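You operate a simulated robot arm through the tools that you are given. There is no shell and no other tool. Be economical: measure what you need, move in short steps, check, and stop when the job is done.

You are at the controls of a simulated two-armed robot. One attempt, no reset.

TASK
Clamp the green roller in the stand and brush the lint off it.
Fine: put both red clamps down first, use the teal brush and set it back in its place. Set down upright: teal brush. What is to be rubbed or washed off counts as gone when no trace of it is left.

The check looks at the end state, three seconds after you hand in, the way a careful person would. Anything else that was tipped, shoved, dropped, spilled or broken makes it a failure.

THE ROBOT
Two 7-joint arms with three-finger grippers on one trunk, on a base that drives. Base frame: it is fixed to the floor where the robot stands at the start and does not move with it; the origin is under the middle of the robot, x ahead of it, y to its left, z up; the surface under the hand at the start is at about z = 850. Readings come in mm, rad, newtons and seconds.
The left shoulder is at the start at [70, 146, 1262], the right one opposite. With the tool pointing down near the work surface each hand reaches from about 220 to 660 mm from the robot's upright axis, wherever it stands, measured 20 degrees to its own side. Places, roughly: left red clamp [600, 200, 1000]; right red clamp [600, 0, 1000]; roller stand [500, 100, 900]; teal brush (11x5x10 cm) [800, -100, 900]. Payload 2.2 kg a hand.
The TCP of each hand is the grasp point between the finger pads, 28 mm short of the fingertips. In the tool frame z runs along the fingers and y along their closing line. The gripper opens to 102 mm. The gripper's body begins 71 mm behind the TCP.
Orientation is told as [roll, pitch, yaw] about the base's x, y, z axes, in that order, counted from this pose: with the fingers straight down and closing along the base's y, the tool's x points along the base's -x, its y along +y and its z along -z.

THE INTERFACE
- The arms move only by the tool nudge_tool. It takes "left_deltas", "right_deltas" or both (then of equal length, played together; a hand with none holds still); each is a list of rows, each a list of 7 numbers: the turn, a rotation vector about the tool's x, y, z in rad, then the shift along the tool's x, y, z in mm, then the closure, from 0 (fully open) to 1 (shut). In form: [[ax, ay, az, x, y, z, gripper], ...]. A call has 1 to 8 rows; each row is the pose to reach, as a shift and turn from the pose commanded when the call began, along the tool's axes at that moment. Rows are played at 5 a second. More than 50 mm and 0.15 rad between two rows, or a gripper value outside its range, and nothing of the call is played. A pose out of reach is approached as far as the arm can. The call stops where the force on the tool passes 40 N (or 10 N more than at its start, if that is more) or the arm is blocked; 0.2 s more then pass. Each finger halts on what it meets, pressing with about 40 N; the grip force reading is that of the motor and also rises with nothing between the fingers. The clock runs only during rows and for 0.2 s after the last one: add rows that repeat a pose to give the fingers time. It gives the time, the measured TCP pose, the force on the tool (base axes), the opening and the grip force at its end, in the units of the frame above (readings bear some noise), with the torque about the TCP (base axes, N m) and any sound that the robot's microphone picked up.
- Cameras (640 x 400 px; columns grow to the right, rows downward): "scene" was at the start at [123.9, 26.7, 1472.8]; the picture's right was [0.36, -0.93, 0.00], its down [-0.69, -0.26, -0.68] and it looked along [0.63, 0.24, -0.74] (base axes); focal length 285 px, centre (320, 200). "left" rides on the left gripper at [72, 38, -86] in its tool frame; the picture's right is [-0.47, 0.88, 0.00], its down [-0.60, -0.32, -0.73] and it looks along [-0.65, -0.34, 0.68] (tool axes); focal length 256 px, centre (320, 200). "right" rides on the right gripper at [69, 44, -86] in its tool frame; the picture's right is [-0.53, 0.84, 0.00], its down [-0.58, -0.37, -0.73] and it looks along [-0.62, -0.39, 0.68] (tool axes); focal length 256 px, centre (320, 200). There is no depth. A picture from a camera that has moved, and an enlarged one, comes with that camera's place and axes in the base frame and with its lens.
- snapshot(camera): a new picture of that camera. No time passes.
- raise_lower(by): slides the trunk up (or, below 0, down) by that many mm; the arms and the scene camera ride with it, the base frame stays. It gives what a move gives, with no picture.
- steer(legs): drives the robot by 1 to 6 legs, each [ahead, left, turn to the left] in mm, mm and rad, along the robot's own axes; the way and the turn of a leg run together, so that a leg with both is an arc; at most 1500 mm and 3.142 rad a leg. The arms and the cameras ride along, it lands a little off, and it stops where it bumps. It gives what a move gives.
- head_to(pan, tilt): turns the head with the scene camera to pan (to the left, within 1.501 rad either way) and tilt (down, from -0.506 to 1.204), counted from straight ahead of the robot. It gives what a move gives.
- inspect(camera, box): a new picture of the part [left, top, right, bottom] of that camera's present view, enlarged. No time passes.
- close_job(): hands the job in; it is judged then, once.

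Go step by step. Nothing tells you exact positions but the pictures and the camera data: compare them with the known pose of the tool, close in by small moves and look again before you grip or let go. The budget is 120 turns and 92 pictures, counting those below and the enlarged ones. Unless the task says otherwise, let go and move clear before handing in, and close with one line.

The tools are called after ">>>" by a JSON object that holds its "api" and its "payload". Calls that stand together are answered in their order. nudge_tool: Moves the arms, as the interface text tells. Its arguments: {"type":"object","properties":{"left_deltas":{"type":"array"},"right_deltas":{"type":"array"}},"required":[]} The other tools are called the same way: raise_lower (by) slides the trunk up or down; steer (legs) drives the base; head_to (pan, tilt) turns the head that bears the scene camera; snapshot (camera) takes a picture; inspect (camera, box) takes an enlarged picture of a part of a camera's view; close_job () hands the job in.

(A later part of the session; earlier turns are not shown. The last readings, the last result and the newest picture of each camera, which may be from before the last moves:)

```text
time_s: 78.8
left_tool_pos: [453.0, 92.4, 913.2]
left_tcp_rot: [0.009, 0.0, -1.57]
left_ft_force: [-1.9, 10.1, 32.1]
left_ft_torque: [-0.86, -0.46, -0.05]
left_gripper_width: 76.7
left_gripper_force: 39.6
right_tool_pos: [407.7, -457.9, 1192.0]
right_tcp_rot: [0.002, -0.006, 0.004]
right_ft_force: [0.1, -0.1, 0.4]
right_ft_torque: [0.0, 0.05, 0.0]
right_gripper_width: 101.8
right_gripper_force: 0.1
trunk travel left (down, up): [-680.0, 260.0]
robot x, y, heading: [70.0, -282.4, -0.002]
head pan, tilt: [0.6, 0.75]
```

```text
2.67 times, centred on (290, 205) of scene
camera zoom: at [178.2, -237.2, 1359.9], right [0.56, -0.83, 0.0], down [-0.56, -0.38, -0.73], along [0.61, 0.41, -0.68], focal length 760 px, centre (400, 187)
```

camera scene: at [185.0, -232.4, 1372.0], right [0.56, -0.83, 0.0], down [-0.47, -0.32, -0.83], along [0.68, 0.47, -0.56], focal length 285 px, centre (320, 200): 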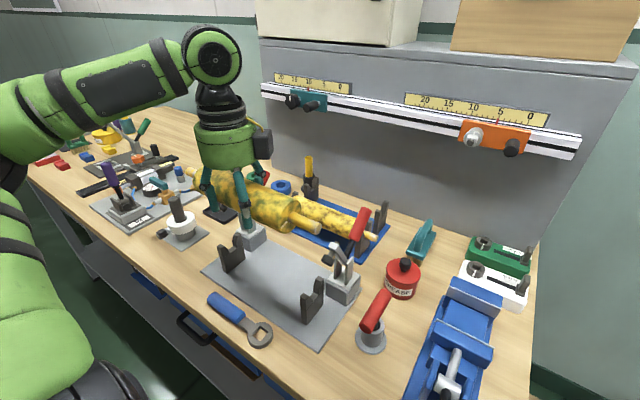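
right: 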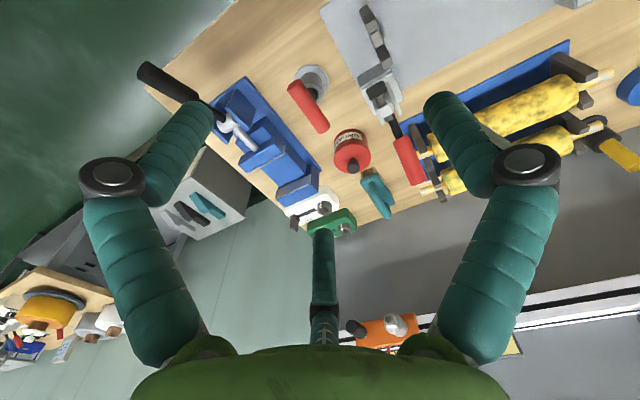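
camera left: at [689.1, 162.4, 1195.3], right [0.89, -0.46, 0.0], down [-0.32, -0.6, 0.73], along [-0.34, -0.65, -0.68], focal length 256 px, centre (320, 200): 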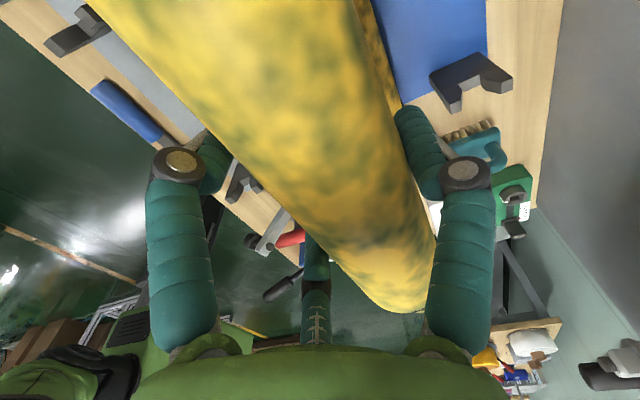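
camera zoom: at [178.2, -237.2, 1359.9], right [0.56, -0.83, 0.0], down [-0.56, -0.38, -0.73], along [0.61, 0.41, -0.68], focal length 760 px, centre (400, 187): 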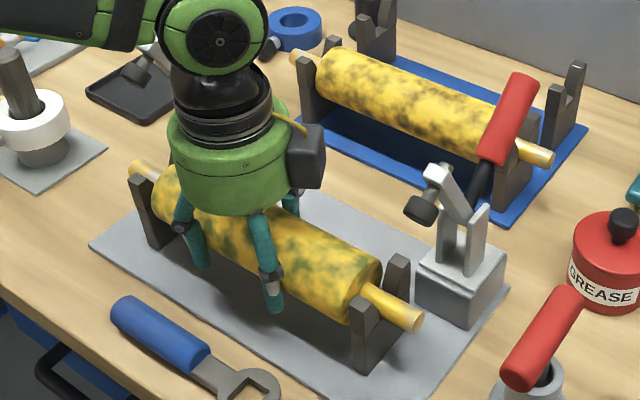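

Seated: the posts carry it. I ease off, open, and rise clear.

>>> {"api": "nudge_tool", "payload": {"left_deltas": [[0, 0, 0, 0, 0, -3, 0.7], [0, 0, 0, 0, 0, -3, 0.4], [0, 0, 0, 0, 0, -3, 0], [0, 0, 0, 0, 0, -3, 0], [0, 0, 0, 0, 0, -20, 0], [0, 0, 0, 0, 0, -60, 0], [0, 0, 0, 0, 0, -105, 0], [0, 0, 0, 0, 0, -150, 0]]}}

>>> {"api": "inspect", "payload": {"camera": "scene", "box": [180, 130, 400, 280]}}

>>> {"api": "snapshot", "payload": {"camera": "left"}}

```text
time_s: 80.6
left_tool_pos: [450.3, 93.0, 1058.4]
left_tcp_rot: [0.0, -0.005, -1.571]
left_ft_force: [-0.4, 0.1, 0.2]
left_ft_torque: [0.04, 0.0, 0.01]
left_gripper_width: 101.9
left_gripper_force: 0.0
right_tool_pos: [411.1, -457.8, 1191.7]
right_tcp_rot: [0.003, -0.002, 0.001]
right_ft_force: [0.1, 0.0, 0.7]
right_ft_torque: [0.03, -0.03, 0.02]
right_gripper_width: 101.9
right_gripper_force: 0.0
trunk travel left (down, up): [-680.0, 260.0]
robot x, y, heading: [65.1, -279.9, 0.003]
head pan, tilt: [0.6, 0.75]
```

```text
2.67 times, centred on (290, 205) of scene
camera zoom: at [182.0, -237.3, 1359.0], right [0.56, -0.83, 0.0], down [-0.56, -0.38, -0.73], along [0.6, 0.41, -0.68], focal length 760 px, centre (400, 187)
```

zoom: 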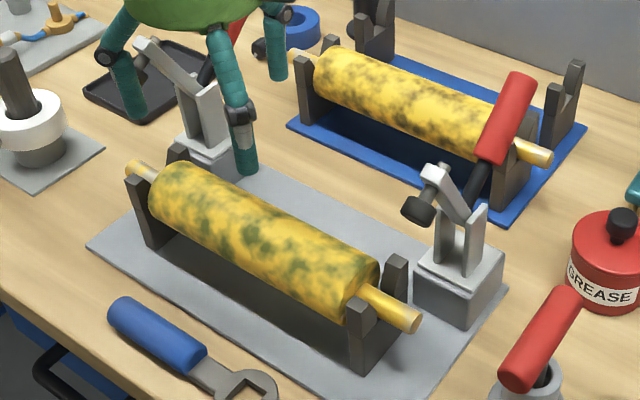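

```text
39 pictures are left
camera left: at [489.4, 164.3, 1143.7], right [0.89, -0.47, 0.0], down [-0.32, -0.6, 0.73], along [-0.34, -0.65, -0.68], focal length 256 px, centre (320, 200)
```

left: 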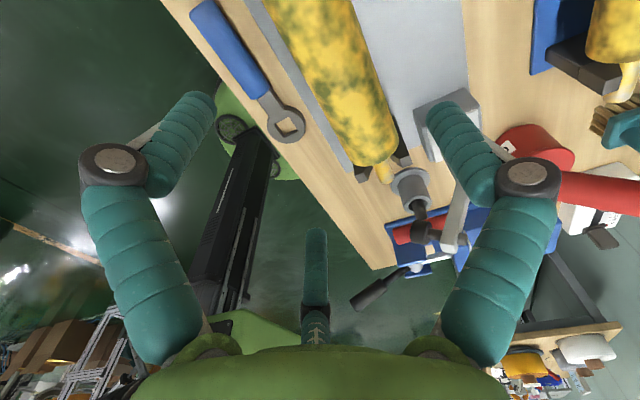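

The roller rests in the stand. Now the clamps: their handles lean back and must be drawn toward the robot so that the bumpers come down. I close the left hand to a fist and go behind the right handle, high.

>>> {"api": "nudge_tool", "payload": {"left_deltas": [[0, 0, 0, 0, 0, -40, 0.5], [0, 0, 0, -15, 20, -70, 1], [0, 0, 0, -40, 60, -70, 1], [-0.06, 0, 0, -65, 95, -70, 1], [-0.12, 0, 0, -90, 135, -70, 1], [-0.18, 0, 0, -115, 175, -70, 1], [-0.24, 0, 0, -135, 215, -70, 1], [-0.3, 0, 0, -137, 232, -70, 1]]}}

>>> {"api": "snapshot", "payload": {"camera": "scene"}}

```text
time_s: 82.4
left_tool_pos: [684.2, -44.9, 1130.1]
left_tcp_rot: [0.304, -0.004, -1.569]
left_ft_force: [-0.6, -0.1, 1.1]
left_ft_torque: [-0.01, -0.04, 0.03]
left_gripper_width: 2.2
left_gripper_force: 30.8
right_tool_pos: [409.8, -456.7, 1191.9]
right_tcp_rot: [0.002, -0.004, 0.003]
right_ft_force: [-0.4, 0.1, 0.4]
right_ft_torque: [0.01, -0.04, 0.01]
right_gripper_width: 102.2
right_gripper_force: 0.0
trunk travel left (down, up): [-680.0, 260.0]
robot x, y, heading: [67.4, -280.9, 0.002]
head pan, tilt: [0.6, 0.75]
```

```text
38 pictures are left
camera scene: at [181.1, -236.9, 1359.1], right [0.56, -0.83, 0.0], down [-0.56, -0.38, -0.73], along [0.6, 0.41, -0.68], focal length 285 px, centre (320, 200)
```

scene: 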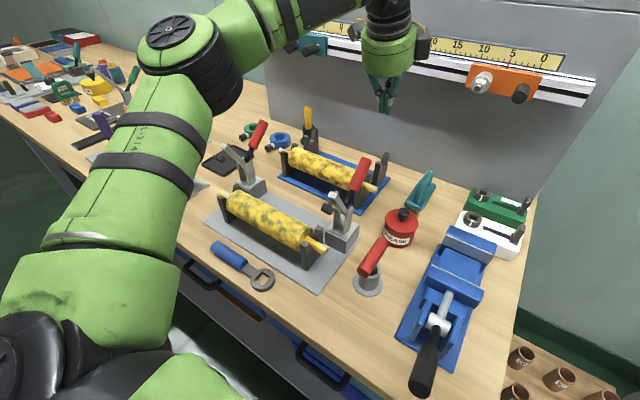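

>>> {"api": "nudge_tool", "payload": {"left_deltas": [[0, 0, 0, 0, -15, 28, 1], [0, 0, 0, 0, -30, 57, 1], [0, 0, 0, 0, -46, 85, 1]]}}

>>> {"api": "inspect", "payload": {"camera": "scene", "box": [260, 80, 440, 270]}}

```text
time_s: 83.2
left_tool_pos: [667.0, -46.1, 1034.7]
left_tcp_rot: [0.301, -0.004, -1.573]
left_ft_force: [1.2, 1.0, 0.1]
left_ft_torque: [0.0, -0.01, -0.04]
left_gripper_width: 2.2
left_gripper_force: 31.3
right_tool_pos: [413.0, -455.5, 1191.6]
right_tcp_rot: [0.002, -0.002, 0.001]
right_ft_force: [-0.7, 0.1, 0.2]
right_ft_torque: [-0.03, 0.01, -0.01]
right_gripper_width: 101.8
right_gripper_force: 0.0
trunk travel left (down, up): [-680.0, 260.0]
robot x, y, heading: [68.8, -283.2, 0.002]
head pan, tilt: [0.6, 0.75]
```

```text
2.11 times, centred on (350, 175) of scene
camera zoom: at [182.8, -236.6, 1359.0], right [0.56, -0.83, 0.0], down [-0.56, -0.39, -0.73], along [0.6, 0.41, -0.68], focal length 600 px, centre (257, 253)
```

zoom: 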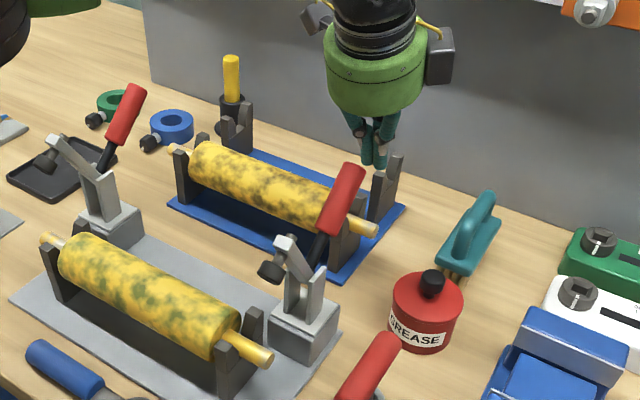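

The fist is right behind the handle's tip. I pull it toward the robot, first half of the sweep.

>>> {"api": "nudge_tool", "payload": {"left_deltas": [[0, 0, 0, 0, -18, -9, 1], [0, 0, 0, 0, -30, -15, 1], [0, 0, 0, 0, -42, -21, 1], [0, 0, 0, 0, -54, -27, 1]]}}

>>> {"api": "inspect", "payload": {"camera": "scene", "box": [260, 80, 440, 270]}}

```text
time_s: 84.1
left_tool_pos: [625.6, -44.5, 1055.2]
left_tcp_rot: [0.343, -0.008, -1.571]
left_ft_force: [7.3, -1.1, 5.3]
left_ft_torque: [0.1, -0.13, 0.1]
left_gripper_width: 2.1
left_gripper_force: 31.5
right_tool_pos: [411.6, -456.7, 1191.0]
right_tcp_rot: [0.001, -0.003, 0.002]
right_ft_force: [-0.7, -0.4, 0.1]
right_ft_torque: [0.0, -0.03, -0.01]
right_gripper_width: 102.1
right_gripper_force: 0.0
trunk travel left (down, up): [-680.0, 260.0]
robot x, y, heading: [63.5, -283.4, 0.001]
head pan, tilt: [0.6, 0.75]
stopped in row 4 (left hand): the force on the tool passed its limit at 45 N (the readings are from after the stop); the commanded pose is now the measured one
```

```text
2.11 times, centred on (350, 175) of scene
camera zoom: at [182.1, -236.8, 1358.9], right [0.56, -0.83, 0.0], down [-0.56, -0.38, -0.73], along [0.6, 0.41, -0.68], focal length 600 px, centre (257, 253)
```

zoom: 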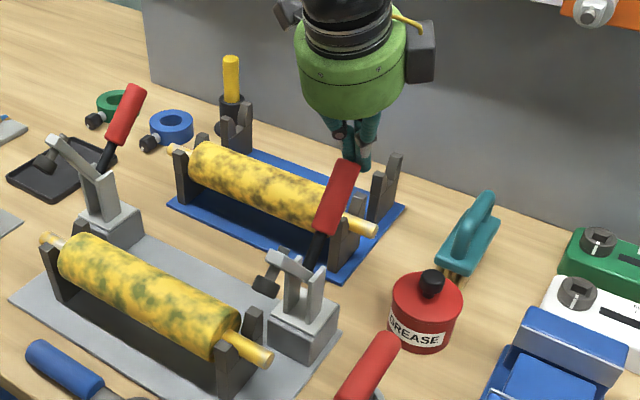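

The clamp arm is coming down; the push was just too brisk and high. I re-seat the fist lower behind the handle and pull slower, up and toward me.

>>> {"api": "nudge_tool", "payload": {"left_deltas": [[0, 0, 0, 0, 12, 10, 1], [0, 0, 0, 0, 5, 31, 1], [0, 0, 0, 0, -5, 28, 1], [0, 0, 0, 0, -11, 22, 1], [0, 0, 0, 0, -16, 16, 1], [0, 0, 0, 0, -21, 9, 1], [0, 0, 0, 0, -26, 2, 1], [0, 0, 0, 0, -31, -5, 1]]}}

>>> {"api": "inspect", "payload": {"camera": "scene", "box": [260, 80, 440, 270]}}

```text
time_s: 85.0
left_tool_pos: [639.0, -44.7, 1033.7]
left_tcp_rot: [0.37, -0.015, -1.57]
left_ft_force: [8.7, -2.9, 4.3]
left_ft_torque: [0.11, -0.06, 0.12]
left_gripper_width: 2.3
left_gripper_force: 30.9
right_tool_pos: [412.0, -456.8, 1191.2]
right_tcp_rot: [0.003, -0.001, 0.0]
right_ft_force: [-0.8, 1.0, 0.5]
right_ft_torque: [-0.03, -0.03, 0.0]
right_gripper_width: 101.9
right_gripper_force: 0.0
trunk travel left (down, up): [-680.0, 260.0]
robot x, y, heading: [66.4, -286.7, 0.001]
head pan, tilt: [0.6, 0.75]
stopped in row 4 (left hand): the force on the tool passed its limit at 43 N (the readings are from after the stop); the commanded pose is now the measured one
```

```text
2.11 times, centred on (350, 175) of scene
camera zoom: at [183.8, -236.7, 1358.7], right [0.56, -0.83, 0.0], down [-0.56, -0.38, -0.73], along [0.6, 0.41, -0.68], focal length 600 px, centre (257, 253)
```

zoom: 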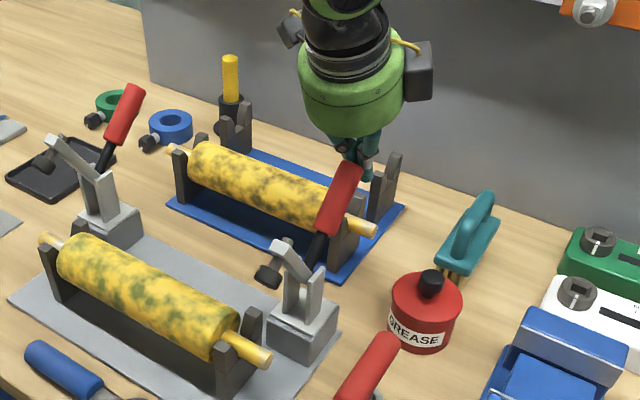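

It springs back when I let off, so I now push steadily in small steps along the handle's arc.

>>> {"api": "nudge_tool", "payload": {"left_deltas": [[0, 0, 0, 0, -2, -2.4, 1], [0, 0, 0, 0, -4, -4.8, 1], [0, 0, 0, 0, -6, -7.2, 1], [0, 0, 0, 0, -8, -9.6, 1], [0, 0, 0, 0, -10, -12, 1], [0, 0, 0, 0, -12, -14.4, 1], [0, 0, 0, 0, -14, -16.8, 1], [0, 0, 0, 0, -16, -19, 1]]}}

```text
time_s: 86.9
left_tool_pos: [619.7, -44.4, 1051.0]
left_tcp_rot: [0.39, -0.018, -1.571]
left_ft_force: [4.2, -3.1, 2.5]
left_ft_torque: [-0.03, 0.0, 0.07]
left_gripper_width: 2.0
left_gripper_force: 31.7
right_tool_pos: [412.7, -458.0, 1190.6]
right_tcp_rot: [0.003, -0.001, 0.001]
right_ft_force: [0.8, 0.3, -0.7]
right_ft_torque: [0.0, -0.02, 0.0]
right_gripper_width: 101.9
right_gripper_force: 0.1
trunk travel left (down, up): [-680.0, 260.0]
robot x, y, heading: [64.3, -279.9, -0.0]
head pan, tilt: [0.6, 0.75]
stopped in row 8 (left hand): the force on the tool passed its limit at 40 N (the readings are from after the stop); the commanded pose is now the measured one
```

>>> {"api": "nudge_tool", "payload": {"left_deltas": [[0, 0, 0, 0, -1.7, -1.8, 1], [0, 0, 0, 0, -3.4, -3.6, 1], [0, 0, 0, 0, -5, -5.3, 1], [0, 0, 0, 0, -6.7, -7, 1], [0, 0, 0, 0, -8.3, -8.8, 1], [0, 0, 0, 0, -10, -10.6, 1], [0, 0, 0, 0, -11.7, -12.3, 1], [0, 0, 0, 0, -13.4, -14, 1]]}}

>>> {"api": "inspect", "payload": {"camera": "scene", "box": [280, 110, 410, 260]}}

```text
time_s: 88.7
left_tool_pos: [601.2, -44.1, 1055.3]
left_tcp_rot: [0.379, -0.013, -1.566]
left_ft_force: [0.5, -1.3, 0.5]
left_ft_torque: [0.04, 0.01, 0.0]
left_gripper_width: 2.1
left_gripper_force: 32.0
right_tool_pos: [413.3, -456.8, 1190.6]
right_tcp_rot: [0.002, -0.002, 0.002]
right_ft_force: [1.2, 0.4, 0.2]
right_ft_torque: [0.01, 0.02, 0.02]
right_gripper_width: 102.0
right_gripper_force: 0.0
trunk travel left (down, up): [-680.0, 260.0]
robot x, y, heading: [61.7, -277.8, -0.008]
head pan, tilt: [0.6, 0.75]
```

```text
2.67 times, centred on (345, 185) of scene
camera zoom: at [182.9, -237.2, 1358.8], right [0.56, -0.83, 0.0], down [-0.56, -0.38, -0.73], along [0.6, 0.41, -0.68], focal length 760 px, centre (253, 240)
```

zoom: 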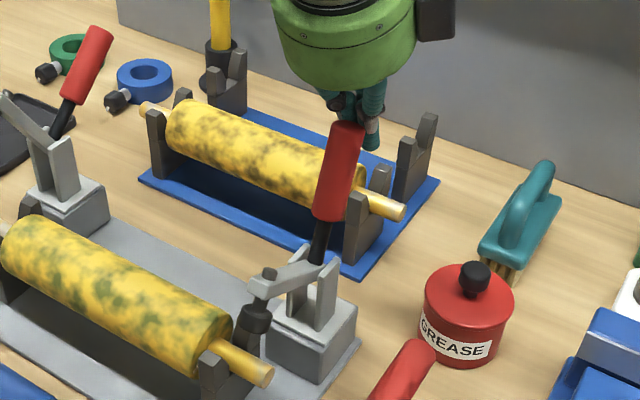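

The bumper is nearly down on the axle. I keep on pushing.

>>> {"api": "nudge_tool", "payload": {"left_deltas": [[0, 0, 0, 0, -3, -1, 1], [0, 0, 0, 0, -6, -2, 1], [0, 0, 0, 0, -9, -3, 1], [0, 0, 0, 0, -12, -4, 1], [0, 0, 0, 0, -15, -5, 1], [0, 0, 0, 0, -18, -6, 1], [0, 0, 0, 0, -21, -7, 1], [0, 0, 0, 0, -24, -8, 1]]}}

>>> {"api": "inspect", "payload": {"camera": "scene", "box": [280, 110, 410, 260]}}

```text
time_s: 90.5
left_tool_pos: [576.2, -45.0, 1056.0]
left_tcp_rot: [0.387, -0.014, -1.567]
left_ft_force: [1.0, -0.3, 0.1]
left_ft_torque: [0.03, 0.04, -0.02]
left_gripper_width: 1.9
left_gripper_force: 31.9
right_tool_pos: [412.2, -457.4, 1191.4]
right_tcp_rot: [0.001, -0.002, 0.003]
right_ft_force: [1.0, 0.0, 0.3]
right_ft_torque: [-0.01, 0.02, 0.02]
right_gripper_width: 102.1
right_gripper_force: 0.2
trunk travel left (down, up): [-680.0, 260.0]
robot x, y, heading: [62.6, -282.1, 0.0]
head pan, tilt: [0.6, 0.75]
```

```text
2.67 times, centred on (345, 185) of scene
camera zoom: at [182.8, -236.8, 1359.0], right [0.56, -0.83, 0.0], down [-0.56, -0.38, -0.73], along [0.6, 0.41, -0.68], focal length 760 px, centre (253, 240)
```

zoom: 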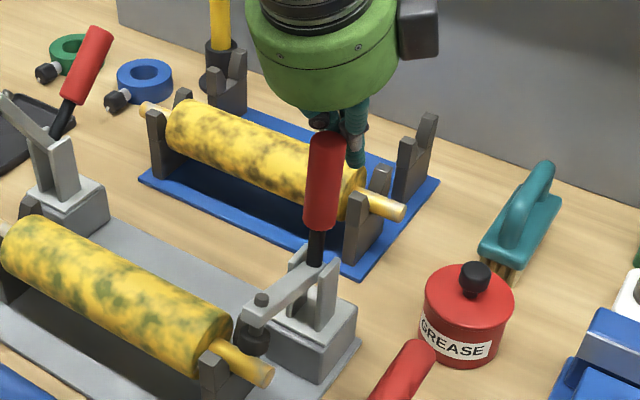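

>>> {"api": "nudge_tool", "payload": {"left_deltas": [[0, 0, 0, 0, -3, -1, 1], [0, 0, 0, 0, -6, -2, 1], [0, 0, 0, 0, -9, -3, 1], [0, 0, 0, 0, -12, -4, 1], [0, 0, 0, 0, -15, -5, 1], [0, 0, 0, 0, -18, -6, 1], [0, 0, 0, 0, -21, -7, 1], [0, 0, 0, 0, -24, -8, 1]]}}

>>> {"api": "inspect", "payload": {"camera": "scene", "box": [280, 110, 410, 260]}}

```text
time_s: 92.3
left_tool_pos: [550.8, -43.8, 1055.4]
left_tcp_rot: [0.389, -0.015, -1.569]
left_ft_force: [-0.2, 0.8, 0.1]
left_ft_torque: [-0.02, 0.0, -0.01]
left_gripper_width: 1.9
left_gripper_force: 31.6
right_tool_pos: [411.3, -456.7, 1191.1]
right_tcp_rot: [0.002, 0.0, 0.001]
right_ft_force: [-0.5, 0.4, 0.0]
right_ft_torque: [0.01, -0.03, 0.01]
right_gripper_width: 101.9
right_gripper_force: 0.0
trunk travel left (down, up): [-680.0, 260.0]
robot x, y, heading: [64.4, -282.0, -0.004]
head pan, tilt: [0.6, 0.75]
```

```text
2.67 times, centred on (345, 185) of scene
camera zoom: at [182.9, -236.5, 1359.0], right [0.56, -0.83, 0.0], down [-0.56, -0.38, -0.73], along [0.6, 0.41, -0.68], focal length 760 px, centre (253, 240)
```

zoom: 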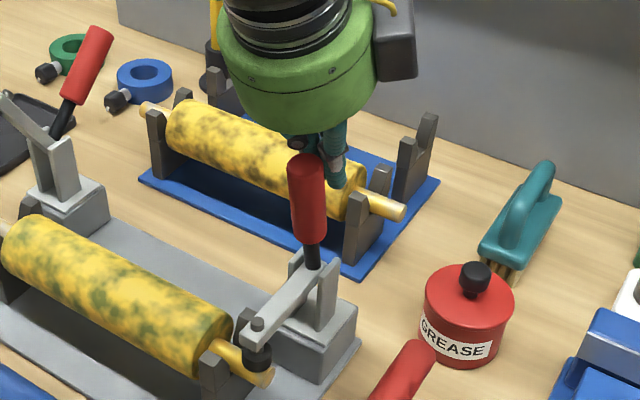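

>>> {"api": "nudge_tool", "payload": {"left_deltas": [[0, 0, 0, 0, -3, -1, 1], [0, 0, 0, 0, -6, -2, 1], [0, 0, 0, 0, -9, -3, 1], [0, 0, 0, 0, -12, -4, 1], [0, 0, 0, 0, -15, -5, 1], [0, 0, 0, 0, -18, -6, 1], [0, 0, 0, 0, -21, -7, 1], [0, 0, 0, 0, -24, -8, 1]]}}

>>> {"api": "inspect", "payload": {"camera": "scene", "box": [280, 130, 400, 260]}}

```text
time_s: 93.7
left_tool_pos: [545.4, -44.6, 1057.8]
left_tcp_rot: [0.409, -0.02, -1.567]
left_ft_force: [22.8, -4.1, -4.5]
left_ft_torque: [0.08, 0.22, 0.19]
left_gripper_width: 2.2
left_gripper_force: 31.2
right_tool_pos: [415.4, -458.7, 1189.3]
right_tcp_rot: [0.005, 0.002, 0.001]
right_ft_force: [-0.8, 0.4, 0.9]
right_ft_torque: [0.03, -0.04, 0.02]
right_gripper_width: 102.0
right_gripper_force: 0.0
trunk travel left (down, up): [-680.0, 260.0]
robot x, y, heading: [65.7, -282.7, -0.01]
head pan, tilt: [0.6, 0.75]
stopped in row 6 (left hand): the force on the tool passed its limit at 41 N (the readings are from after the stop); the commanded pose is now the measured one
```

```text
3.08 times, centred on (340, 195) of scene
camera zoom: at [188.0, -237.5, 1358.2], right [0.56, -0.83, 0.0], down [-0.57, -0.38, -0.73], along [0.6, 0.41, -0.68], focal length 877 px, centre (258, 215)
```

zoom: 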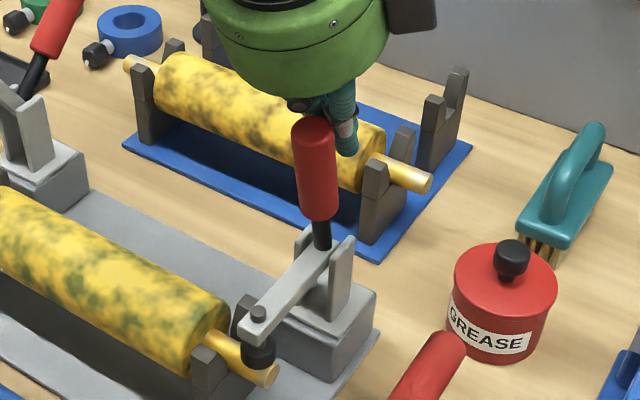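

The right clamp presses firmly on the axle. I back the fist off, rise clear, and drive left by the clamp spacing so that I can repeat it on the left clamp.

>>> {"api": "nudge_tool", "payload": {"left_deltas": [[0, 0, 0, 0, 23, 10, 1], [0, 0, 0, 0, 50, -10, 1], [0, 0, 0, 0, 87, -50, 1], [-0.0, 0, 0, 0, 120, -30, 1], [0, 0, 0, 0, 145, -17, 1]]}}

>>> {"api": "steer", "payload": {"legs": [[-8, 0, 0], [0, 274, 0]]}}

>>> {"api": "snapshot", "payload": {"camera": "scene"}}

```text
refused: row 3 steps farther than a row can; nothing moved
```

```text
time_s: 94.5
left_tool_pos: [542.2, -44.4, 1064.2]
left_tcp_rot: [0.433, -0.025, -1.57]
left_ft_force: [12.2, -3.0, -1.5]
left_ft_torque: [-0.02, 0.08, 0.09]
left_gripper_width: 2.2
left_gripper_force: 31.4
right_tool_pos: [407.6, -457.9, 1188.9]
right_tcp_rot: [0.001, -0.001, -0.001]
right_ft_force: [-0.7, -0.5, 0.1]
right_ft_torque: [-0.03, -0.02, 0.0]
right_gripper_width: 101.9
right_gripper_force: 0.0
trunk travel left (down, up): [-680.0, 260.0]
robot x, y, heading: [58.8, -282.0, -0.0]
head pan, tilt: [0.6, 0.75]
stopped in leg 1: the force on the tool passed its limit at 44 N (the readings are from after the stop); the commanded pose is now the measured one
```

```text
30 pictures are left
camera scene: at [179.5, -237.4, 1358.7], right [0.56, -0.83, 0.0], down [-0.57, -0.38, -0.73], along [0.6, 0.41, -0.68], focal length 285 px, centre (320, 200)
```

scene: 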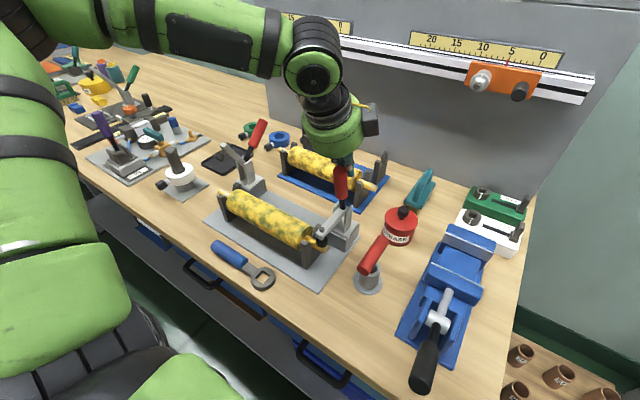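

The lift was refused and the drive stopped by itself right away; nothing harmed. I back off with smaller steps.

>>> {"api": "nudge_tool", "payload": {"left_deltas": [[0, 0, 0, 0, 15, 6, 1], [0, 0, 0, 0, 30, 10, 1], [0, 0, 0, 0, 55, -10, 1], [0, 0, 0, 0, 80, -35, 1], [0, 0, 0, 0, 110, -45, 1], [0, 0, 0, 0, 140, -35, 1]]}}

```text
time_s: 95.9
left_tool_pos: [653.6, -42.2, 1153.2]
left_tcp_rot: [0.427, -0.024, -1.57]
left_ft_force: [0.0, 0.5, -0.1]
left_ft_torque: [0.0, 0.02, -0.02]
left_gripper_width: 2.2
left_gripper_force: 31.3
right_tool_pos: [406.0, -456.9, 1189.8]
right_tcp_rot: [0.002, -0.001, -0.002]
right_ft_force: [-0.5, 0.1, 0.1]
right_ft_torque: [0.04, 0.03, -0.05]
right_gripper_width: 102.2
right_gripper_force: 0.1
trunk travel left (down, up): [-680.0, 260.0]
robot x, y, heading: [60.0, -281.9, -0.005]
head pan, tilt: [0.6, 0.75]
```

>>> {"api": "steer", "payload": {"legs": [[0, 273, 0]]}}

>>> {"api": "head_to", "payload": {"pan": 0.5, "tilt": 0.75}}

>>> {"api": "snapshot", "payload": {"camera": "scene"}}

```text
time_s: 97.8
left_tool_pos: [651.8, 225.8, 1155.1]
left_tcp_rot: [0.428, -0.023, -1.569]
left_ft_force: [0.1, 0.5, 0.1]
left_ft_torque: [0.0, 0.0, 0.01]
left_gripper_width: 2.2
left_gripper_force: 31.7
right_tool_pos: [407.0, -190.4, 1191.3]
right_tcp_rot: [0.005, -0.003, 0.0]
right_ft_force: [0.2, -1.0, -0.3]
right_ft_torque: [0.0, 0.04, 0.01]
right_gripper_width: 101.9
right_gripper_force: 0.0
trunk travel left (down, up): [-680.0, 260.0]
robot x, y, heading: [61.2, -15.7, -0.002]
head pan, tilt: [0.6, 0.75]
```

```text
time_s: 98.5
left_tool_pos: [653.3, 226.3, 1154.3]
left_tcp_rot: [0.429, -0.024, -1.568]
left_ft_force: [0.6, -0.2, -0.2]
left_ft_torque: [-0.03, -0.02, -0.02]
left_gripper_width: 2.1
left_gripper_force: 31.6
right_tool_pos: [404.8, -188.0, 1191.4]
right_tcp_rot: [0.0, -0.003, -0.001]
right_ft_force: [0.0, 0.6, -0.6]
right_ft_torque: [-0.02, 0.0, 0.01]
right_gripper_width: 102.0
right_gripper_force: 0.0
trunk travel left (down, up): [-680.0, 260.0]
robot x, y, heading: [55.5, -9.1, -0.002]
head pan, tilt: [0.499, 0.75]
```

```text
29 pictures are left
camera scene: at [181.7, 24.8, 1359.0], right [0.48, -0.88, 0.0], down [-0.6, -0.33, -0.73], along [0.64, 0.35, -0.68], focal length 285 px, centre (320, 200)
```

scene: 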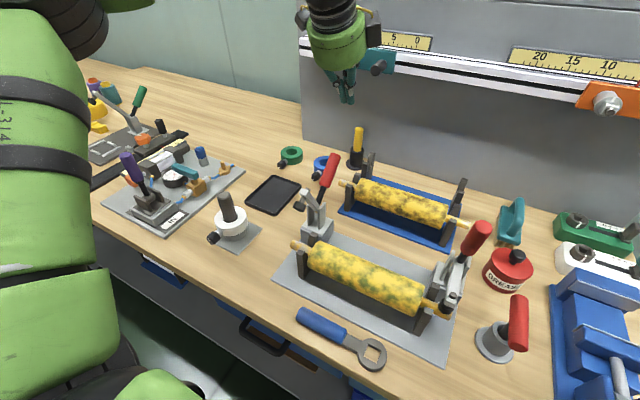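

>>> {"api": "nudge_tool", "payload": {"left_deltas": [[0.03, 0, 0, 6, 9, 15, 1], [0.06, 0, 0, 6, -8, 51, 1], [0.1, 0, 0, 6, -25, 88, 1], [0.1, 0, 0, 6, -39, 118, 1]]}}

>>> {"api": "inspect", "payload": {"camera": "scene", "box": [270, 60, 500, 330]}}

```text
time_s: 99.5
left_tool_pos: [665.9, 231.1, 1029.6]
left_tcp_rot: [0.331, -0.022, -1.566]
left_ft_force: [0.5, 0.3, -0.5]
left_ft_torque: [0.02, 0.0, 0.02]
left_gripper_width: 2.0
left_gripper_force: 31.7
right_tool_pos: [406.4, -188.1, 1189.6]
right_tcp_rot: [0.002, -0.002, 0.0]
right_ft_force: [0.3, 1.0, -0.4]
right_ft_torque: [0.01, 0.01, -0.03]
right_gripper_width: 101.9
right_gripper_force: 0.0
trunk travel left (down, up): [-680.0, 260.0]
robot x, y, heading: [59.0, -12.1, -0.004]
head pan, tilt: [0.499, 0.75]
```

```text
1.48 times, centred on (385, 195) of scene
camera zoom: at [182.7, 24.6, 1358.9], right [0.48, -0.88, 0.0], down [-0.6, -0.33, -0.73], along [0.64, 0.35, -0.68], focal length 422 px, centre (224, 207)
```

zoom: 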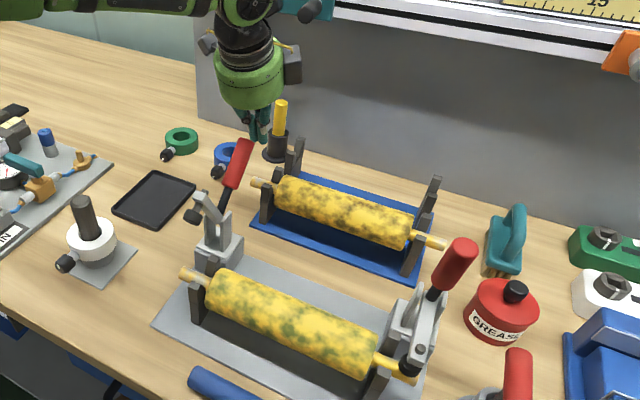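

>>> {"api": "nudge_tool", "payload": {"left_deltas": [[0, 0, 0, 0, -9.5, -3.2, 1], [0, 0, 0, 0, -16.4, -7.7, 1], [0, 0, 0, 0, -21.4, -11.6, 1], [0, 0, 0, 0, -23.6, -14.4, 1], [0, 0, 0, 0, -25.8, -17.3, 1], [0, 0, 0, 0, -28, -20.2, 1], [0, 0, 0, 0, -30.2, -23, 1], [0, 0, 0, 0, -32.4, -25.9, 1]]}}

>>> {"api": "nudge_tool", "payload": {"left_deltas": [[0, 0, 0, 0, -1.7, -1.8, 1], [0, 0, 0, 0, -3.4, -3.6, 1], [0, 0, 0, 0, -5, -5.3, 1], [0, 0, 0, 0, -6.7, -7, 1], [0, 0, 0, 0, -8.3, -8.8, 1], [0, 0, 0, 0, -10, -10.6, 1], [0, 0, 0, 0, -11.7, -12.3, 1], [0, 0, 0, 0, -13.4, -14, 1]]}}

```text
time_s: 101.3
left_tool_pos: [630.8, 229.9, 1046.5]
left_tcp_rot: [0.337, -0.024, -1.568]
left_ft_force: [17.9, 3.6, 14.7]
left_ft_torque: [-0.02, -0.1, -0.08]
left_gripper_width: 1.9
left_gripper_force: 31.3
right_tool_pos: [409.2, -188.4, 1190.1]
right_tcp_rot: [0.002, -0.001, 0.0]
right_ft_force: [-0.5, -0.7, 0.1]
right_ft_torque: [0.01, 0.0, 0.0]
right_gripper_width: 102.0
right_gripper_force: 0.1
trunk travel left (down, up): [-680.0, 260.0]
robot x, y, heading: [60.3, -13.5, -0.005]
head pan, tilt: [0.499, 0.75]
```

```text
time_s: 103.1
left_tool_pos: [615.0, 230.5, 1059.3]
left_tcp_rot: [0.347, -0.024, -1.564]
left_ft_force: [22.2, 3.9, 29.7]
left_ft_torque: [0.02, -0.11, -0.08]
left_gripper_width: 1.8
left_gripper_force: 31.4
right_tool_pos: [407.3, -188.6, 1191.8]
right_tcp_rot: [0.002, -0.003, 0.0]
right_ft_force: [-0.6, 0.4, -0.7]
right_ft_torque: [0.0, 0.03, 0.02]
right_gripper_width: 102.1
right_gripper_force: 0.0
trunk travel left (down, up): [-680.0, 260.0]
robot x, y, heading: [59.2, -11.2, -0.0]
head pan, tilt: [0.499, 0.75]
```

>>> {"api": "inspect", "payload": {"camera": "scene", "box": [290, 80, 390, 250]}}

```text
2.35 times, centred on (340, 165) of scene
camera zoom: at [183.0, 23.4, 1359.0], right [0.48, -0.88, 0.0], down [-0.6, -0.32, -0.73], along [0.64, 0.35, -0.68], focal length 670 px, centre (273, 282)
```

zoom: 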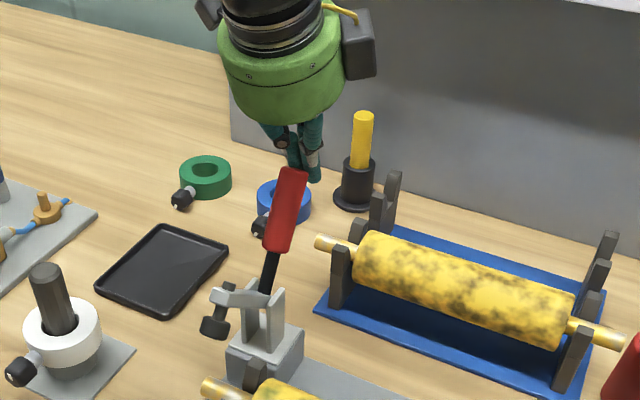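

The left clamp is halfway. I continue in small steps straight toward the robot.

>>> {"api": "nudge_tool", "payload": {"left_deltas": [[0, 0, 0, 0, -2.4, -0.8, 1], [0, 0, 0, 0, -4.7, -1.6, 1], [0, 0, 0, 0, -7, -2.4, 1], [0, 0, 0, 0, -9.4, -3.2, 1], [0, 0, 0, 0, -11.7, -4, 1], [0, 0, 0, 0, -14, -4.8, 1], [0, 0, 0, 0, -16.4, -5.6, 1], [0, 0, 0, 0, -18.8, -6.4, 1]]}}

```text
time_s: 104.9
left_tool_pos: [590.0, 231.0, 1052.4]
left_tcp_rot: [0.329, -0.021, -1.566]
left_ft_force: [0.4, 0.6, 0.0]
left_ft_torque: [0.01, -0.03, 0.02]
left_gripper_width: 2.0
left_gripper_force: 31.2
right_tool_pos: [406.6, -188.2, 1191.1]
right_tcp_rot: [0.001, -0.001, 0.0]
right_ft_force: [-0.4, -0.9, 0.9]
right_ft_torque: [-0.01, 0.02, 0.0]
right_gripper_width: 102.0
right_gripper_force: 0.2
trunk travel left (down, up): [-680.0, 260.0]
robot x, y, heading: [58.6, -14.0, -0.007]
head pan, tilt: [0.499, 0.75]
```

It snapped past its dead point like the other one. I follow through until it presses.

>>> {"api": "nudge_tool", "payload": {"left_deltas": [[0, 0, 0, 0, -4, -1.4, 1], [0, 0, 0, 0, -8, -2.8, 1], [0, 0, 0, 0, -12, -4.1, 1], [0, 0, 0, 0, -16, -5.5, 1], [0, 0, 0, 0, -20, -6.9, 1], [0, 0, 0, 0, -24, -8.3, 1], [0, 0, 0, 0, -28, -9.6, 1], [0, 0, 0, 0, -32, -11, 1]]}}

>>> {"api": "nudge_tool", "payload": {"left_deltas": [[0, 0, 0, 0, -2.4, -0.8, 1], [0, 0, 0, 0, -4.7, -1.6, 1], [0, 0, 0, 0, -7, -2.4, 1], [0, 0, 0, 0, -9.4, -3.2, 1], [0, 0, 0, 0, -11.7, -4, 1], [0, 0, 0, 0, -14, -4.8, 1], [0, 0, 0, 0, -16.4, -5.6, 1], [0, 0, 0, 0, -18.8, -6.4, 1]]}}

>>> {"api": "inspect", "payload": {"camera": "scene", "box": [270, 100, 490, 330]}}

```text
time_s: 106.7
left_tool_pos: [556.3, 230.1, 1054.2]
left_tcp_rot: [0.33, -0.021, -1.568]
left_ft_force: [0.2, 0.6, -0.3]
left_ft_torque: [0.01, 0.0, -0.01]
left_gripper_width: 2.2
left_gripper_force: 31.4
right_tool_pos: [405.6, -188.3, 1191.1]
right_tcp_rot: [0.002, -0.002, 0.0]
right_ft_force: [1.1, -0.7, 0.2]
right_ft_torque: [0.0, 0.01, -0.03]
right_gripper_width: 101.9
right_gripper_force: 0.1
trunk travel left (down, up): [-680.0, 260.0]
robot x, y, heading: [57.3, -12.1, 0.001]
head pan, tilt: [0.499, 0.75]
```

```text
time_s: 108.5
left_tool_pos: [544.7, 230.9, 1054.0]
left_tcp_rot: [0.336, -0.024, -1.569]
left_ft_force: [29.7, 0.1, 10.0]
left_ft_torque: [-0.15, 0.67, 0.12]
left_gripper_width: 1.9
left_gripper_force: 31.8
right_tool_pos: [412.6, -189.6, 1189.4]
right_tcp_rot: [0.004, 0.002, 0.0]
right_ft_force: [-0.3, 0.0, 0.0]
right_ft_torque: [-0.05, 0.01, -0.05]
right_gripper_width: 102.0
right_gripper_force: 0.0
trunk travel left (down, up): [-680.0, 260.0]
robot x, y, heading: [62.0, -14.0, -0.006]
head pan, tilt: [0.499, 0.75]
```

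```text
1.74 times, centred on (380, 215) of scene
camera zoom: at [189.3, 23.8, 1358.5], right [0.48, -0.88, 0.0], down [-0.6, -0.32, -0.73], along [0.64, 0.35, -0.69], focal length 496 px, centre (216, 174)
```

zoom: 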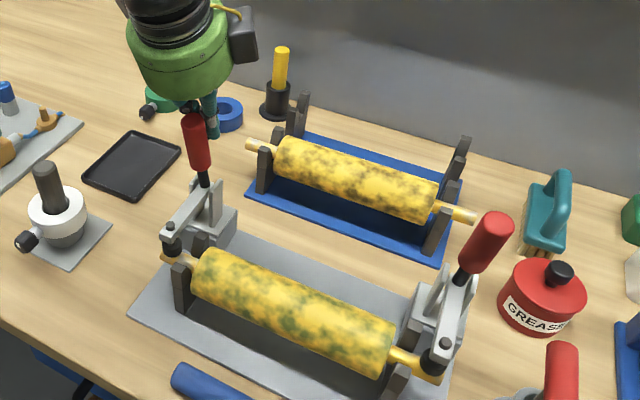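

Both clamps press on the axle now. I back the fist off and up, and park the left arm high and to the side.

>>> {"api": "nudge_tool", "payload": {"left_deltas": [[0, 0, 0, 0, 14, 5, 1], [0, 0, 0, 0, 35, -9, 1], [0, 0, 0, 0, 48, -47, 1], [0, 0, 0, 0, 61, -84, 1], [0.1, 0, 0, 20, 65, -122, 1], [0.2, 0, 0, 50, 45, -140, 1], [0.3, 0, 0, 80, 10, -150, 1], [0.33, 0, 0, 110, -25, -160, 1]]}}

>>> {"api": "head_to", "payload": {"pan": -0.3, "tilt": 0.7}}

>>> {"api": "snapshot", "payload": {"camera": "scene"}}

```text
time_s: 110.3
left_tool_pos: [458.9, 342.4, 1197.1]
left_tcp_rot: [0.0, -0.023, -1.567]
left_ft_force: [-1.6, 0.1, 0.0]
left_ft_torque: [-0.03, -0.03, -0.01]
left_gripper_width: 2.3
left_gripper_force: 30.9
right_tool_pos: [404.5, -187.8, 1191.8]
right_tcp_rot: [0.0, -0.003, 0.0]
right_ft_force: [-0.2, 0.2, -0.4]
right_ft_torque: [-0.03, -0.03, -0.02]
right_gripper_width: 102.0
right_gripper_force: 0.1
trunk travel left (down, up): [-680.0, 260.0]
robot x, y, heading: [60.3, -15.6, -0.004]
head pan, tilt: [0.499, 0.75]
```

```text
time_s: 111.5
left_tool_pos: [461.4, 341.3, 1195.8]
left_tcp_rot: [0.0, -0.023, -1.567]
left_ft_force: [0.5, -0.1, -0.3]
left_ft_torque: [0.02, -0.04, 0.03]
left_gripper_width: 2.2
left_gripper_force: 31.4
right_tool_pos: [405.4, -188.1, 1191.6]
right_tcp_rot: [0.001, -0.001, 0.0]
right_ft_force: [-0.2, 0.0, 0.5]
right_ft_torque: [0.02, -0.03, -0.03]
right_gripper_width: 102.1
right_gripper_force: 0.2
trunk travel left (down, up): [-680.0, 260.0]
robot x, y, heading: [59.2, -15.7, -0.001]
head pan, tilt: [-0.3, 0.7]
```

```text
25 pictures are left
camera scene: at [189.8, -40.1, 1363.3], right [-0.3, -0.95, 0.0], down [-0.62, 0.19, -0.77], along [0.73, -0.23, -0.64], focal length 285 px, centre (320, 200)
```

scene: 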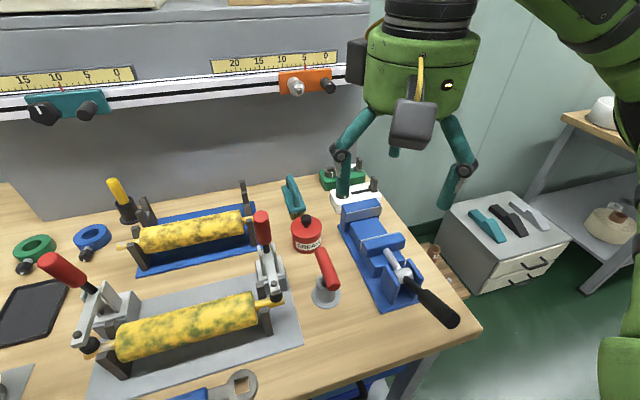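

The brush stands right of the rack, its long side along x, at about (750, -140). I drive left so it lies on the right hand's own side.

>>> {"api": "steer", "payload": {"legs": [[-8, 0, 0], [0, 215, 0], [6, 0, 0]]}}

>>> {"api": "nudge_tool", "payload": {"right_deltas": [[0, 0, 0, -40, -22, 0, 0], [0, 0, 0, -80, -44, 0, 0], [0, 0, 0, -120, -66, 0, 0], [0, 0, 0, -160, -88, 0, 0], [0, 0, 0, -190, -110, 0, 0], [0, 0, 0, -220, -132, 0, 0], [0, 0, 0, -240, -154, 0, 0], [0, 0, 0, -250, -170, 0, 0]]}}

```text
time_s: 113.8
left_tool_pos: [457.9, 554.9, 1197.0]
left_tcp_rot: [0.0, -0.021, -1.57]
left_ft_force: [0.6, 0.6, 0.5]
left_ft_torque: [0.02, -0.02, -0.02]
left_gripper_width: 2.2
left_gripper_force: 31.2
right_tool_pos: [402.8, 26.1, 1192.7]
right_tcp_rot: [0.002, -0.004, -0.001]
right_ft_force: [-1.5, -0.6, -0.3]
right_ft_torque: [0.0, -0.01, -0.01]
right_gripper_width: 102.1
right_gripper_force: 0.1
trunk travel left (down, up): [-680.0, 260.0]
robot x, y, heading: [55.5, 203.4, -0.002]
head pan, tilt: [-0.3, 0.7]
```

```text
time_s: 115.6
left_tool_pos: [460.1, 553.6, 1197.6]
left_tcp_rot: [0.0, -0.021, -1.57]
left_ft_force: [0.3, 0.8, 0.0]
left_ft_torque: [0.02, -0.05, 0.0]
left_gripper_width: 2.2
left_gripper_force: 31.4
right_tool_pos: [625.9, -129.6, 1178.0]
right_tcp_rot: [0.0, -0.004, -0.001]
right_ft_force: [-0.1, 0.4, -0.4]
right_ft_torque: [0.04, 0.01, 0.01]
right_gripper_width: 102.3
right_gripper_force: 0.1
right hand out of reach, approached as far as the arm can: row 7, 8
trunk travel left (down, up): [-680.0, 260.0]
robot x, y, heading: [59.7, 197.7, 0.0]
head pan, tilt: [-0.3, 0.7]
```

>>> {"api": "nudge_tool", "payload": {"left_deltas": [[0, 0, 0, 0, 0, -40, 1], [0, 0, 0, 0, 0, -80, 1], [0, 0, 0, 0, 0, -120, 1], [0, 0, 0, 0, 0, -150, 1]], "right_deltas": [[0, -0.11, 0, -15, -3, 0, 0], [0, -0.22, 0, -40, -6, 0, 0], [0, -0.34, 0, -70, -10, 0, 0], [0, -0.45, 0, -95, -10, 0, 0]]}}

>>> {"api": "raise_lower", "payload": {"by": -150}}

>>> {"api": "snapshot", "payload": {"camera": "right"}}

>>> {"api": "inspect", "payload": {"camera": "scene", "box": [320, 60, 560, 260]}}

```text
time_s: 116.6
left_tool_pos: [454.3, 556.8, 1316.8]
left_tcp_rot: [0.002, -0.024, -1.57]
left_ft_force: [-1.3, -0.1, 0.1]
left_ft_torque: [0.02, -0.05, 0.02]
left_gripper_width: 2.1
left_gripper_force: 31.5
left hand out of reach, approached as far as the arm can: row 3, 4
right_tool_pos: [723.4, -136.1, 1179.1]
right_tcp_rot: [0.004, -0.453, -0.004]
right_ft_force: [-0.2, 0.5, -0.2]
right_ft_torque: [-0.01, 0.01, -0.02]
right_gripper_width: 102.2
right_gripper_force: 0.1
trunk travel left (down, up): [-680.0, 260.0]
robot x, y, heading: [57.8, 199.7, -0.002]
head pan, tilt: [-0.3, 0.7]
```

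```text
time_s: 118.3
left_tool_pos: [454.3, 556.8, 1164.5]
left_tcp_rot: [0.001, -0.023, -1.569]
left_ft_force: [0.6, 0.2, 0.6]
left_ft_torque: [-0.01, 0.01, 0.04]
left_gripper_width: 2.1
left_gripper_force: 31.2
right_tool_pos: [723.8, -136.3, 1031.0]
right_tcp_rot: [0.002, -0.454, -0.003]
right_ft_force: [-0.4, -0.6, -0.2]
right_ft_torque: [0.0, 0.02, 0.03]
right_gripper_width: 102.1
right_gripper_force: 0.1
trunk travel left (down, up): [-530.0, 410.0]
robot x, y, heading: [61.3, 197.6, -0.004]
head pan, tilt: [-0.3, 0.7]
```

```text
24 pictures are left
camera right: at [623.7, -93.6, 1076.5], right [0.48, 0.84, 0.24], down [0.2, -0.37, 0.91], along [0.85, -0.39, -0.34], focal length 256 px, centre (320, 200)
```

right: 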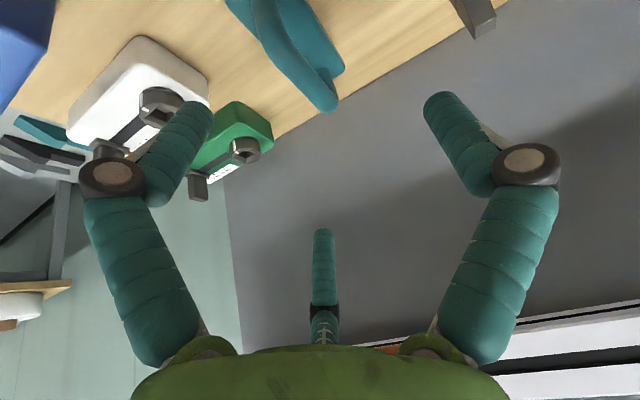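

```text
2.00 times, centred on (440, 160) of scene
camera zoom: at [188.4, 174.2, 1213.3], right [-0.3, -0.95, 0.0], down [-0.61, 0.19, -0.77], along [0.73, -0.23, -0.64], focal length 570 px, centre (80, 280)
```

zoom: 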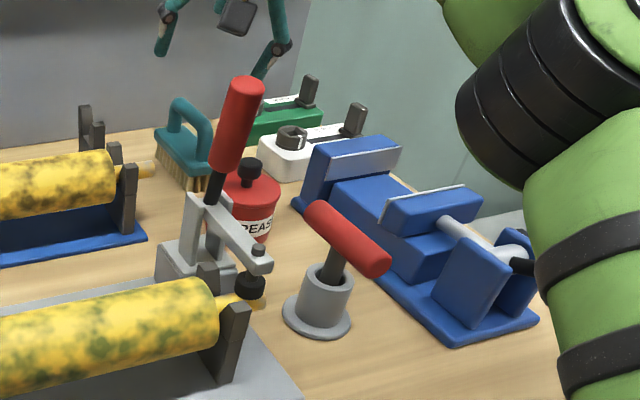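

I see the handle arch: top at about z=940, x from 715 to 790, y≈-138. I lower the hand around its middle, with the bar between the finger pair and the single finger.

>>> {"api": "nudge_tool", "payload": {"right_deltas": [[0, 0, 0, 6, -8, 25, 0.3], [0, 0, 0, 12, -8, 50, 0.3], [0, 0, 0, 15, -8, 70, 0.3], [0, 0, 0, 16, -8, 84, 0.3]]}}

>>> {"api": "snapshot", "payload": {"camera": "right"}}

>>> {"api": "inspect", "payload": {"camera": "scene", "box": [340, 60, 460, 180]}}

```text
time_s: 119.3
left_tool_pos: [455.3, 556.8, 1165.4]
left_tcp_rot: [0.001, -0.023, -1.568]
left_ft_force: [0.3, -0.6, -0.3]
left_ft_torque: [-0.01, 0.02, 0.01]
left_gripper_width: 2.2
left_gripper_force: 31.0
right_tool_pos: [746.7, -144.6, 948.4]
right_tcp_rot: [0.003, -0.454, -0.003]
right_ft_force: [-0.8, 0.6, -1.3]
right_ft_torque: [0.0, 0.0, 0.0]
right_gripper_width: 71.3
right_gripper_force: 0.1
trunk travel left (down, up): [-530.0, 410.0]
robot x, y, heading: [60.1, 200.1, -0.005]
head pan, tilt: [-0.3, 0.7]
```

```text
22 pictures are left
camera right: at [647.8, -102.1, 995.0], right [0.48, 0.84, 0.24], down [0.2, -0.37, 0.91], along [0.85, -0.39, -0.34], focal length 256 px, centre (320, 200)
```

right: 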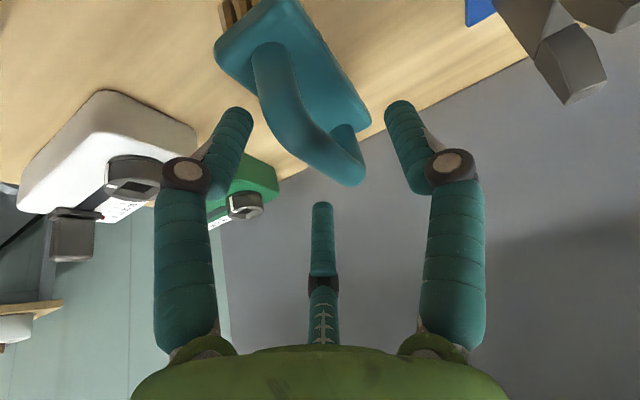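

```text
3.33 times, centred on (400, 120) of scene
camera zoom: at [189.1, 174.1, 1213.2], right [-0.3, -0.95, 0.0], down [-0.61, 0.19, -0.76], along [0.73, -0.23, -0.64], focal length 950 px, centre (53, 467)
```

zoom: 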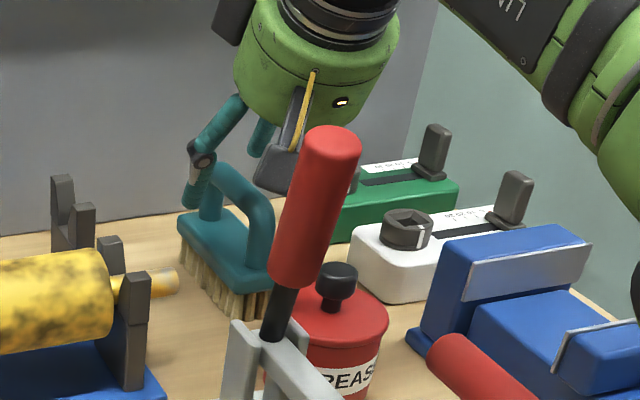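

The bar lies between the fingers. I go 13 mm further down and close.

>>> {"api": "nudge_tool", "payload": {"right_deltas": [[0, 0, 0, 2, 0, 7, 0.3], [0, 0, 0, 3, 0, 14, 0.3], [0, 0, 0, 3, 0, 14, 0.45], [0, 0, 0, 3, 0, 14, 0.6], [0, 0, 0, 3, 0, 14, 0.75], [0, 0, 0, 3, 0, 14, 0.9], [0, 0, 0, 3, 0, 14, 0.9]]}}

>>> {"api": "snapshot", "payload": {"camera": "right"}}

```text
time_s: 120.9
left_tool_pos: [455.8, 557.3, 1165.8]
left_tcp_rot: [0.001, -0.023, -1.569]
left_ft_force: [-0.4, 0.0, 0.4]
left_ft_torque: [-0.02, -0.01, 0.02]
left_gripper_width: 2.4
left_gripper_force: 31.2
right_tool_pos: [750.7, -144.9, 931.7]
right_tcp_rot: [0.0, -0.453, -0.004]
right_ft_force: [0.2, 0.5, 1.0]
right_ft_torque: [-0.02, -0.1, 0.0]
right_gripper_width: 26.2
right_gripper_force: 40.1
trunk travel left (down, up): [-530.0, 410.0]
robot x, y, heading: [56.7, 202.2, -0.006]
head pan, tilt: [-0.3, 0.7]
```

```text
20 pictures are left
camera right: at [650.8, -101.8, 980.1], right [0.48, 0.84, 0.24], down [0.2, -0.37, 0.91], along [0.85, -0.39, -0.34], focal length 256 px, centre (320, 200)
```

right: 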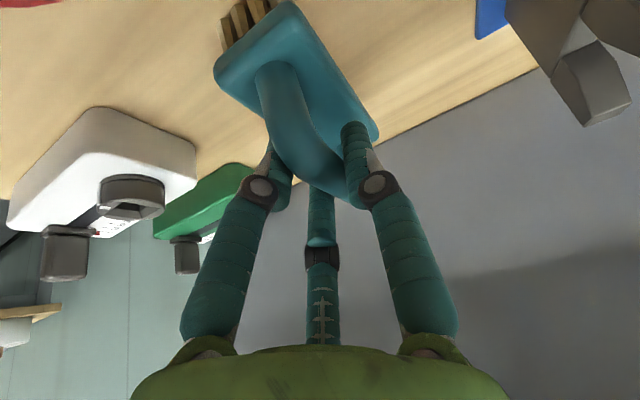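

The brush is held. Its resting pose for later: TCP (751, -145, 932), pitch -0.453. I lift it with the trunk and drive left so that it comes over the gap between the clamps.

>>> {"api": "raise_lower", "payload": {"by": 130}}

>>> {"api": "steer", "payload": {"legs": [[-8, 0, 0], [0, 240, 0]]}}

```text
time_s: 122.5
left_tool_pos: [455.7, 556.1, 1296.8]
left_tcp_rot: [0.001, -0.024, -1.569]
left_ft_force: [-0.6, -0.4, -0.2]
left_ft_torque: [0.01, 0.0, -0.01]
left_gripper_width: 2.0
left_gripper_force: 31.6
right_tool_pos: [749.2, -145.1, 1062.3]
right_tcp_rot: [0.0, -0.453, -0.004]
right_ft_force: [-0.2, 0.4, -1.0]
right_ft_torque: [0.0, 0.04, 0.0]
right_gripper_width: 26.1
right_gripper_force: 39.6
trunk travel left (down, up): [-660.0, 280.0]
robot x, y, heading: [59.8, 203.9, -0.001]
head pan, tilt: [-0.3, 0.7]
```

```text
time_s: 124.6
left_tool_pos: [450.8, 790.8, 1295.8]
left_tcp_rot: [0.001, -0.023, -1.574]
left_ft_force: [0.3, 0.2, -0.2]
left_ft_torque: [0.0, 0.0, 0.01]
left_gripper_width: 2.0
left_gripper_force: 31.1
right_tool_pos: [741.0, 87.8, 1062.9]
right_tcp_rot: [0.002, -0.452, -0.01]
right_ft_force: [-0.1, -0.9, -1.6]
right_ft_torque: [0.04, 0.03, -0.01]
right_gripper_width: 26.1
right_gripper_force: 40.6
trunk travel left (down, up): [-660.0, 280.0]
robot x, y, heading: [52.4, 439.9, -0.012]
head pan, tilt: [-0.3, 0.7]
```

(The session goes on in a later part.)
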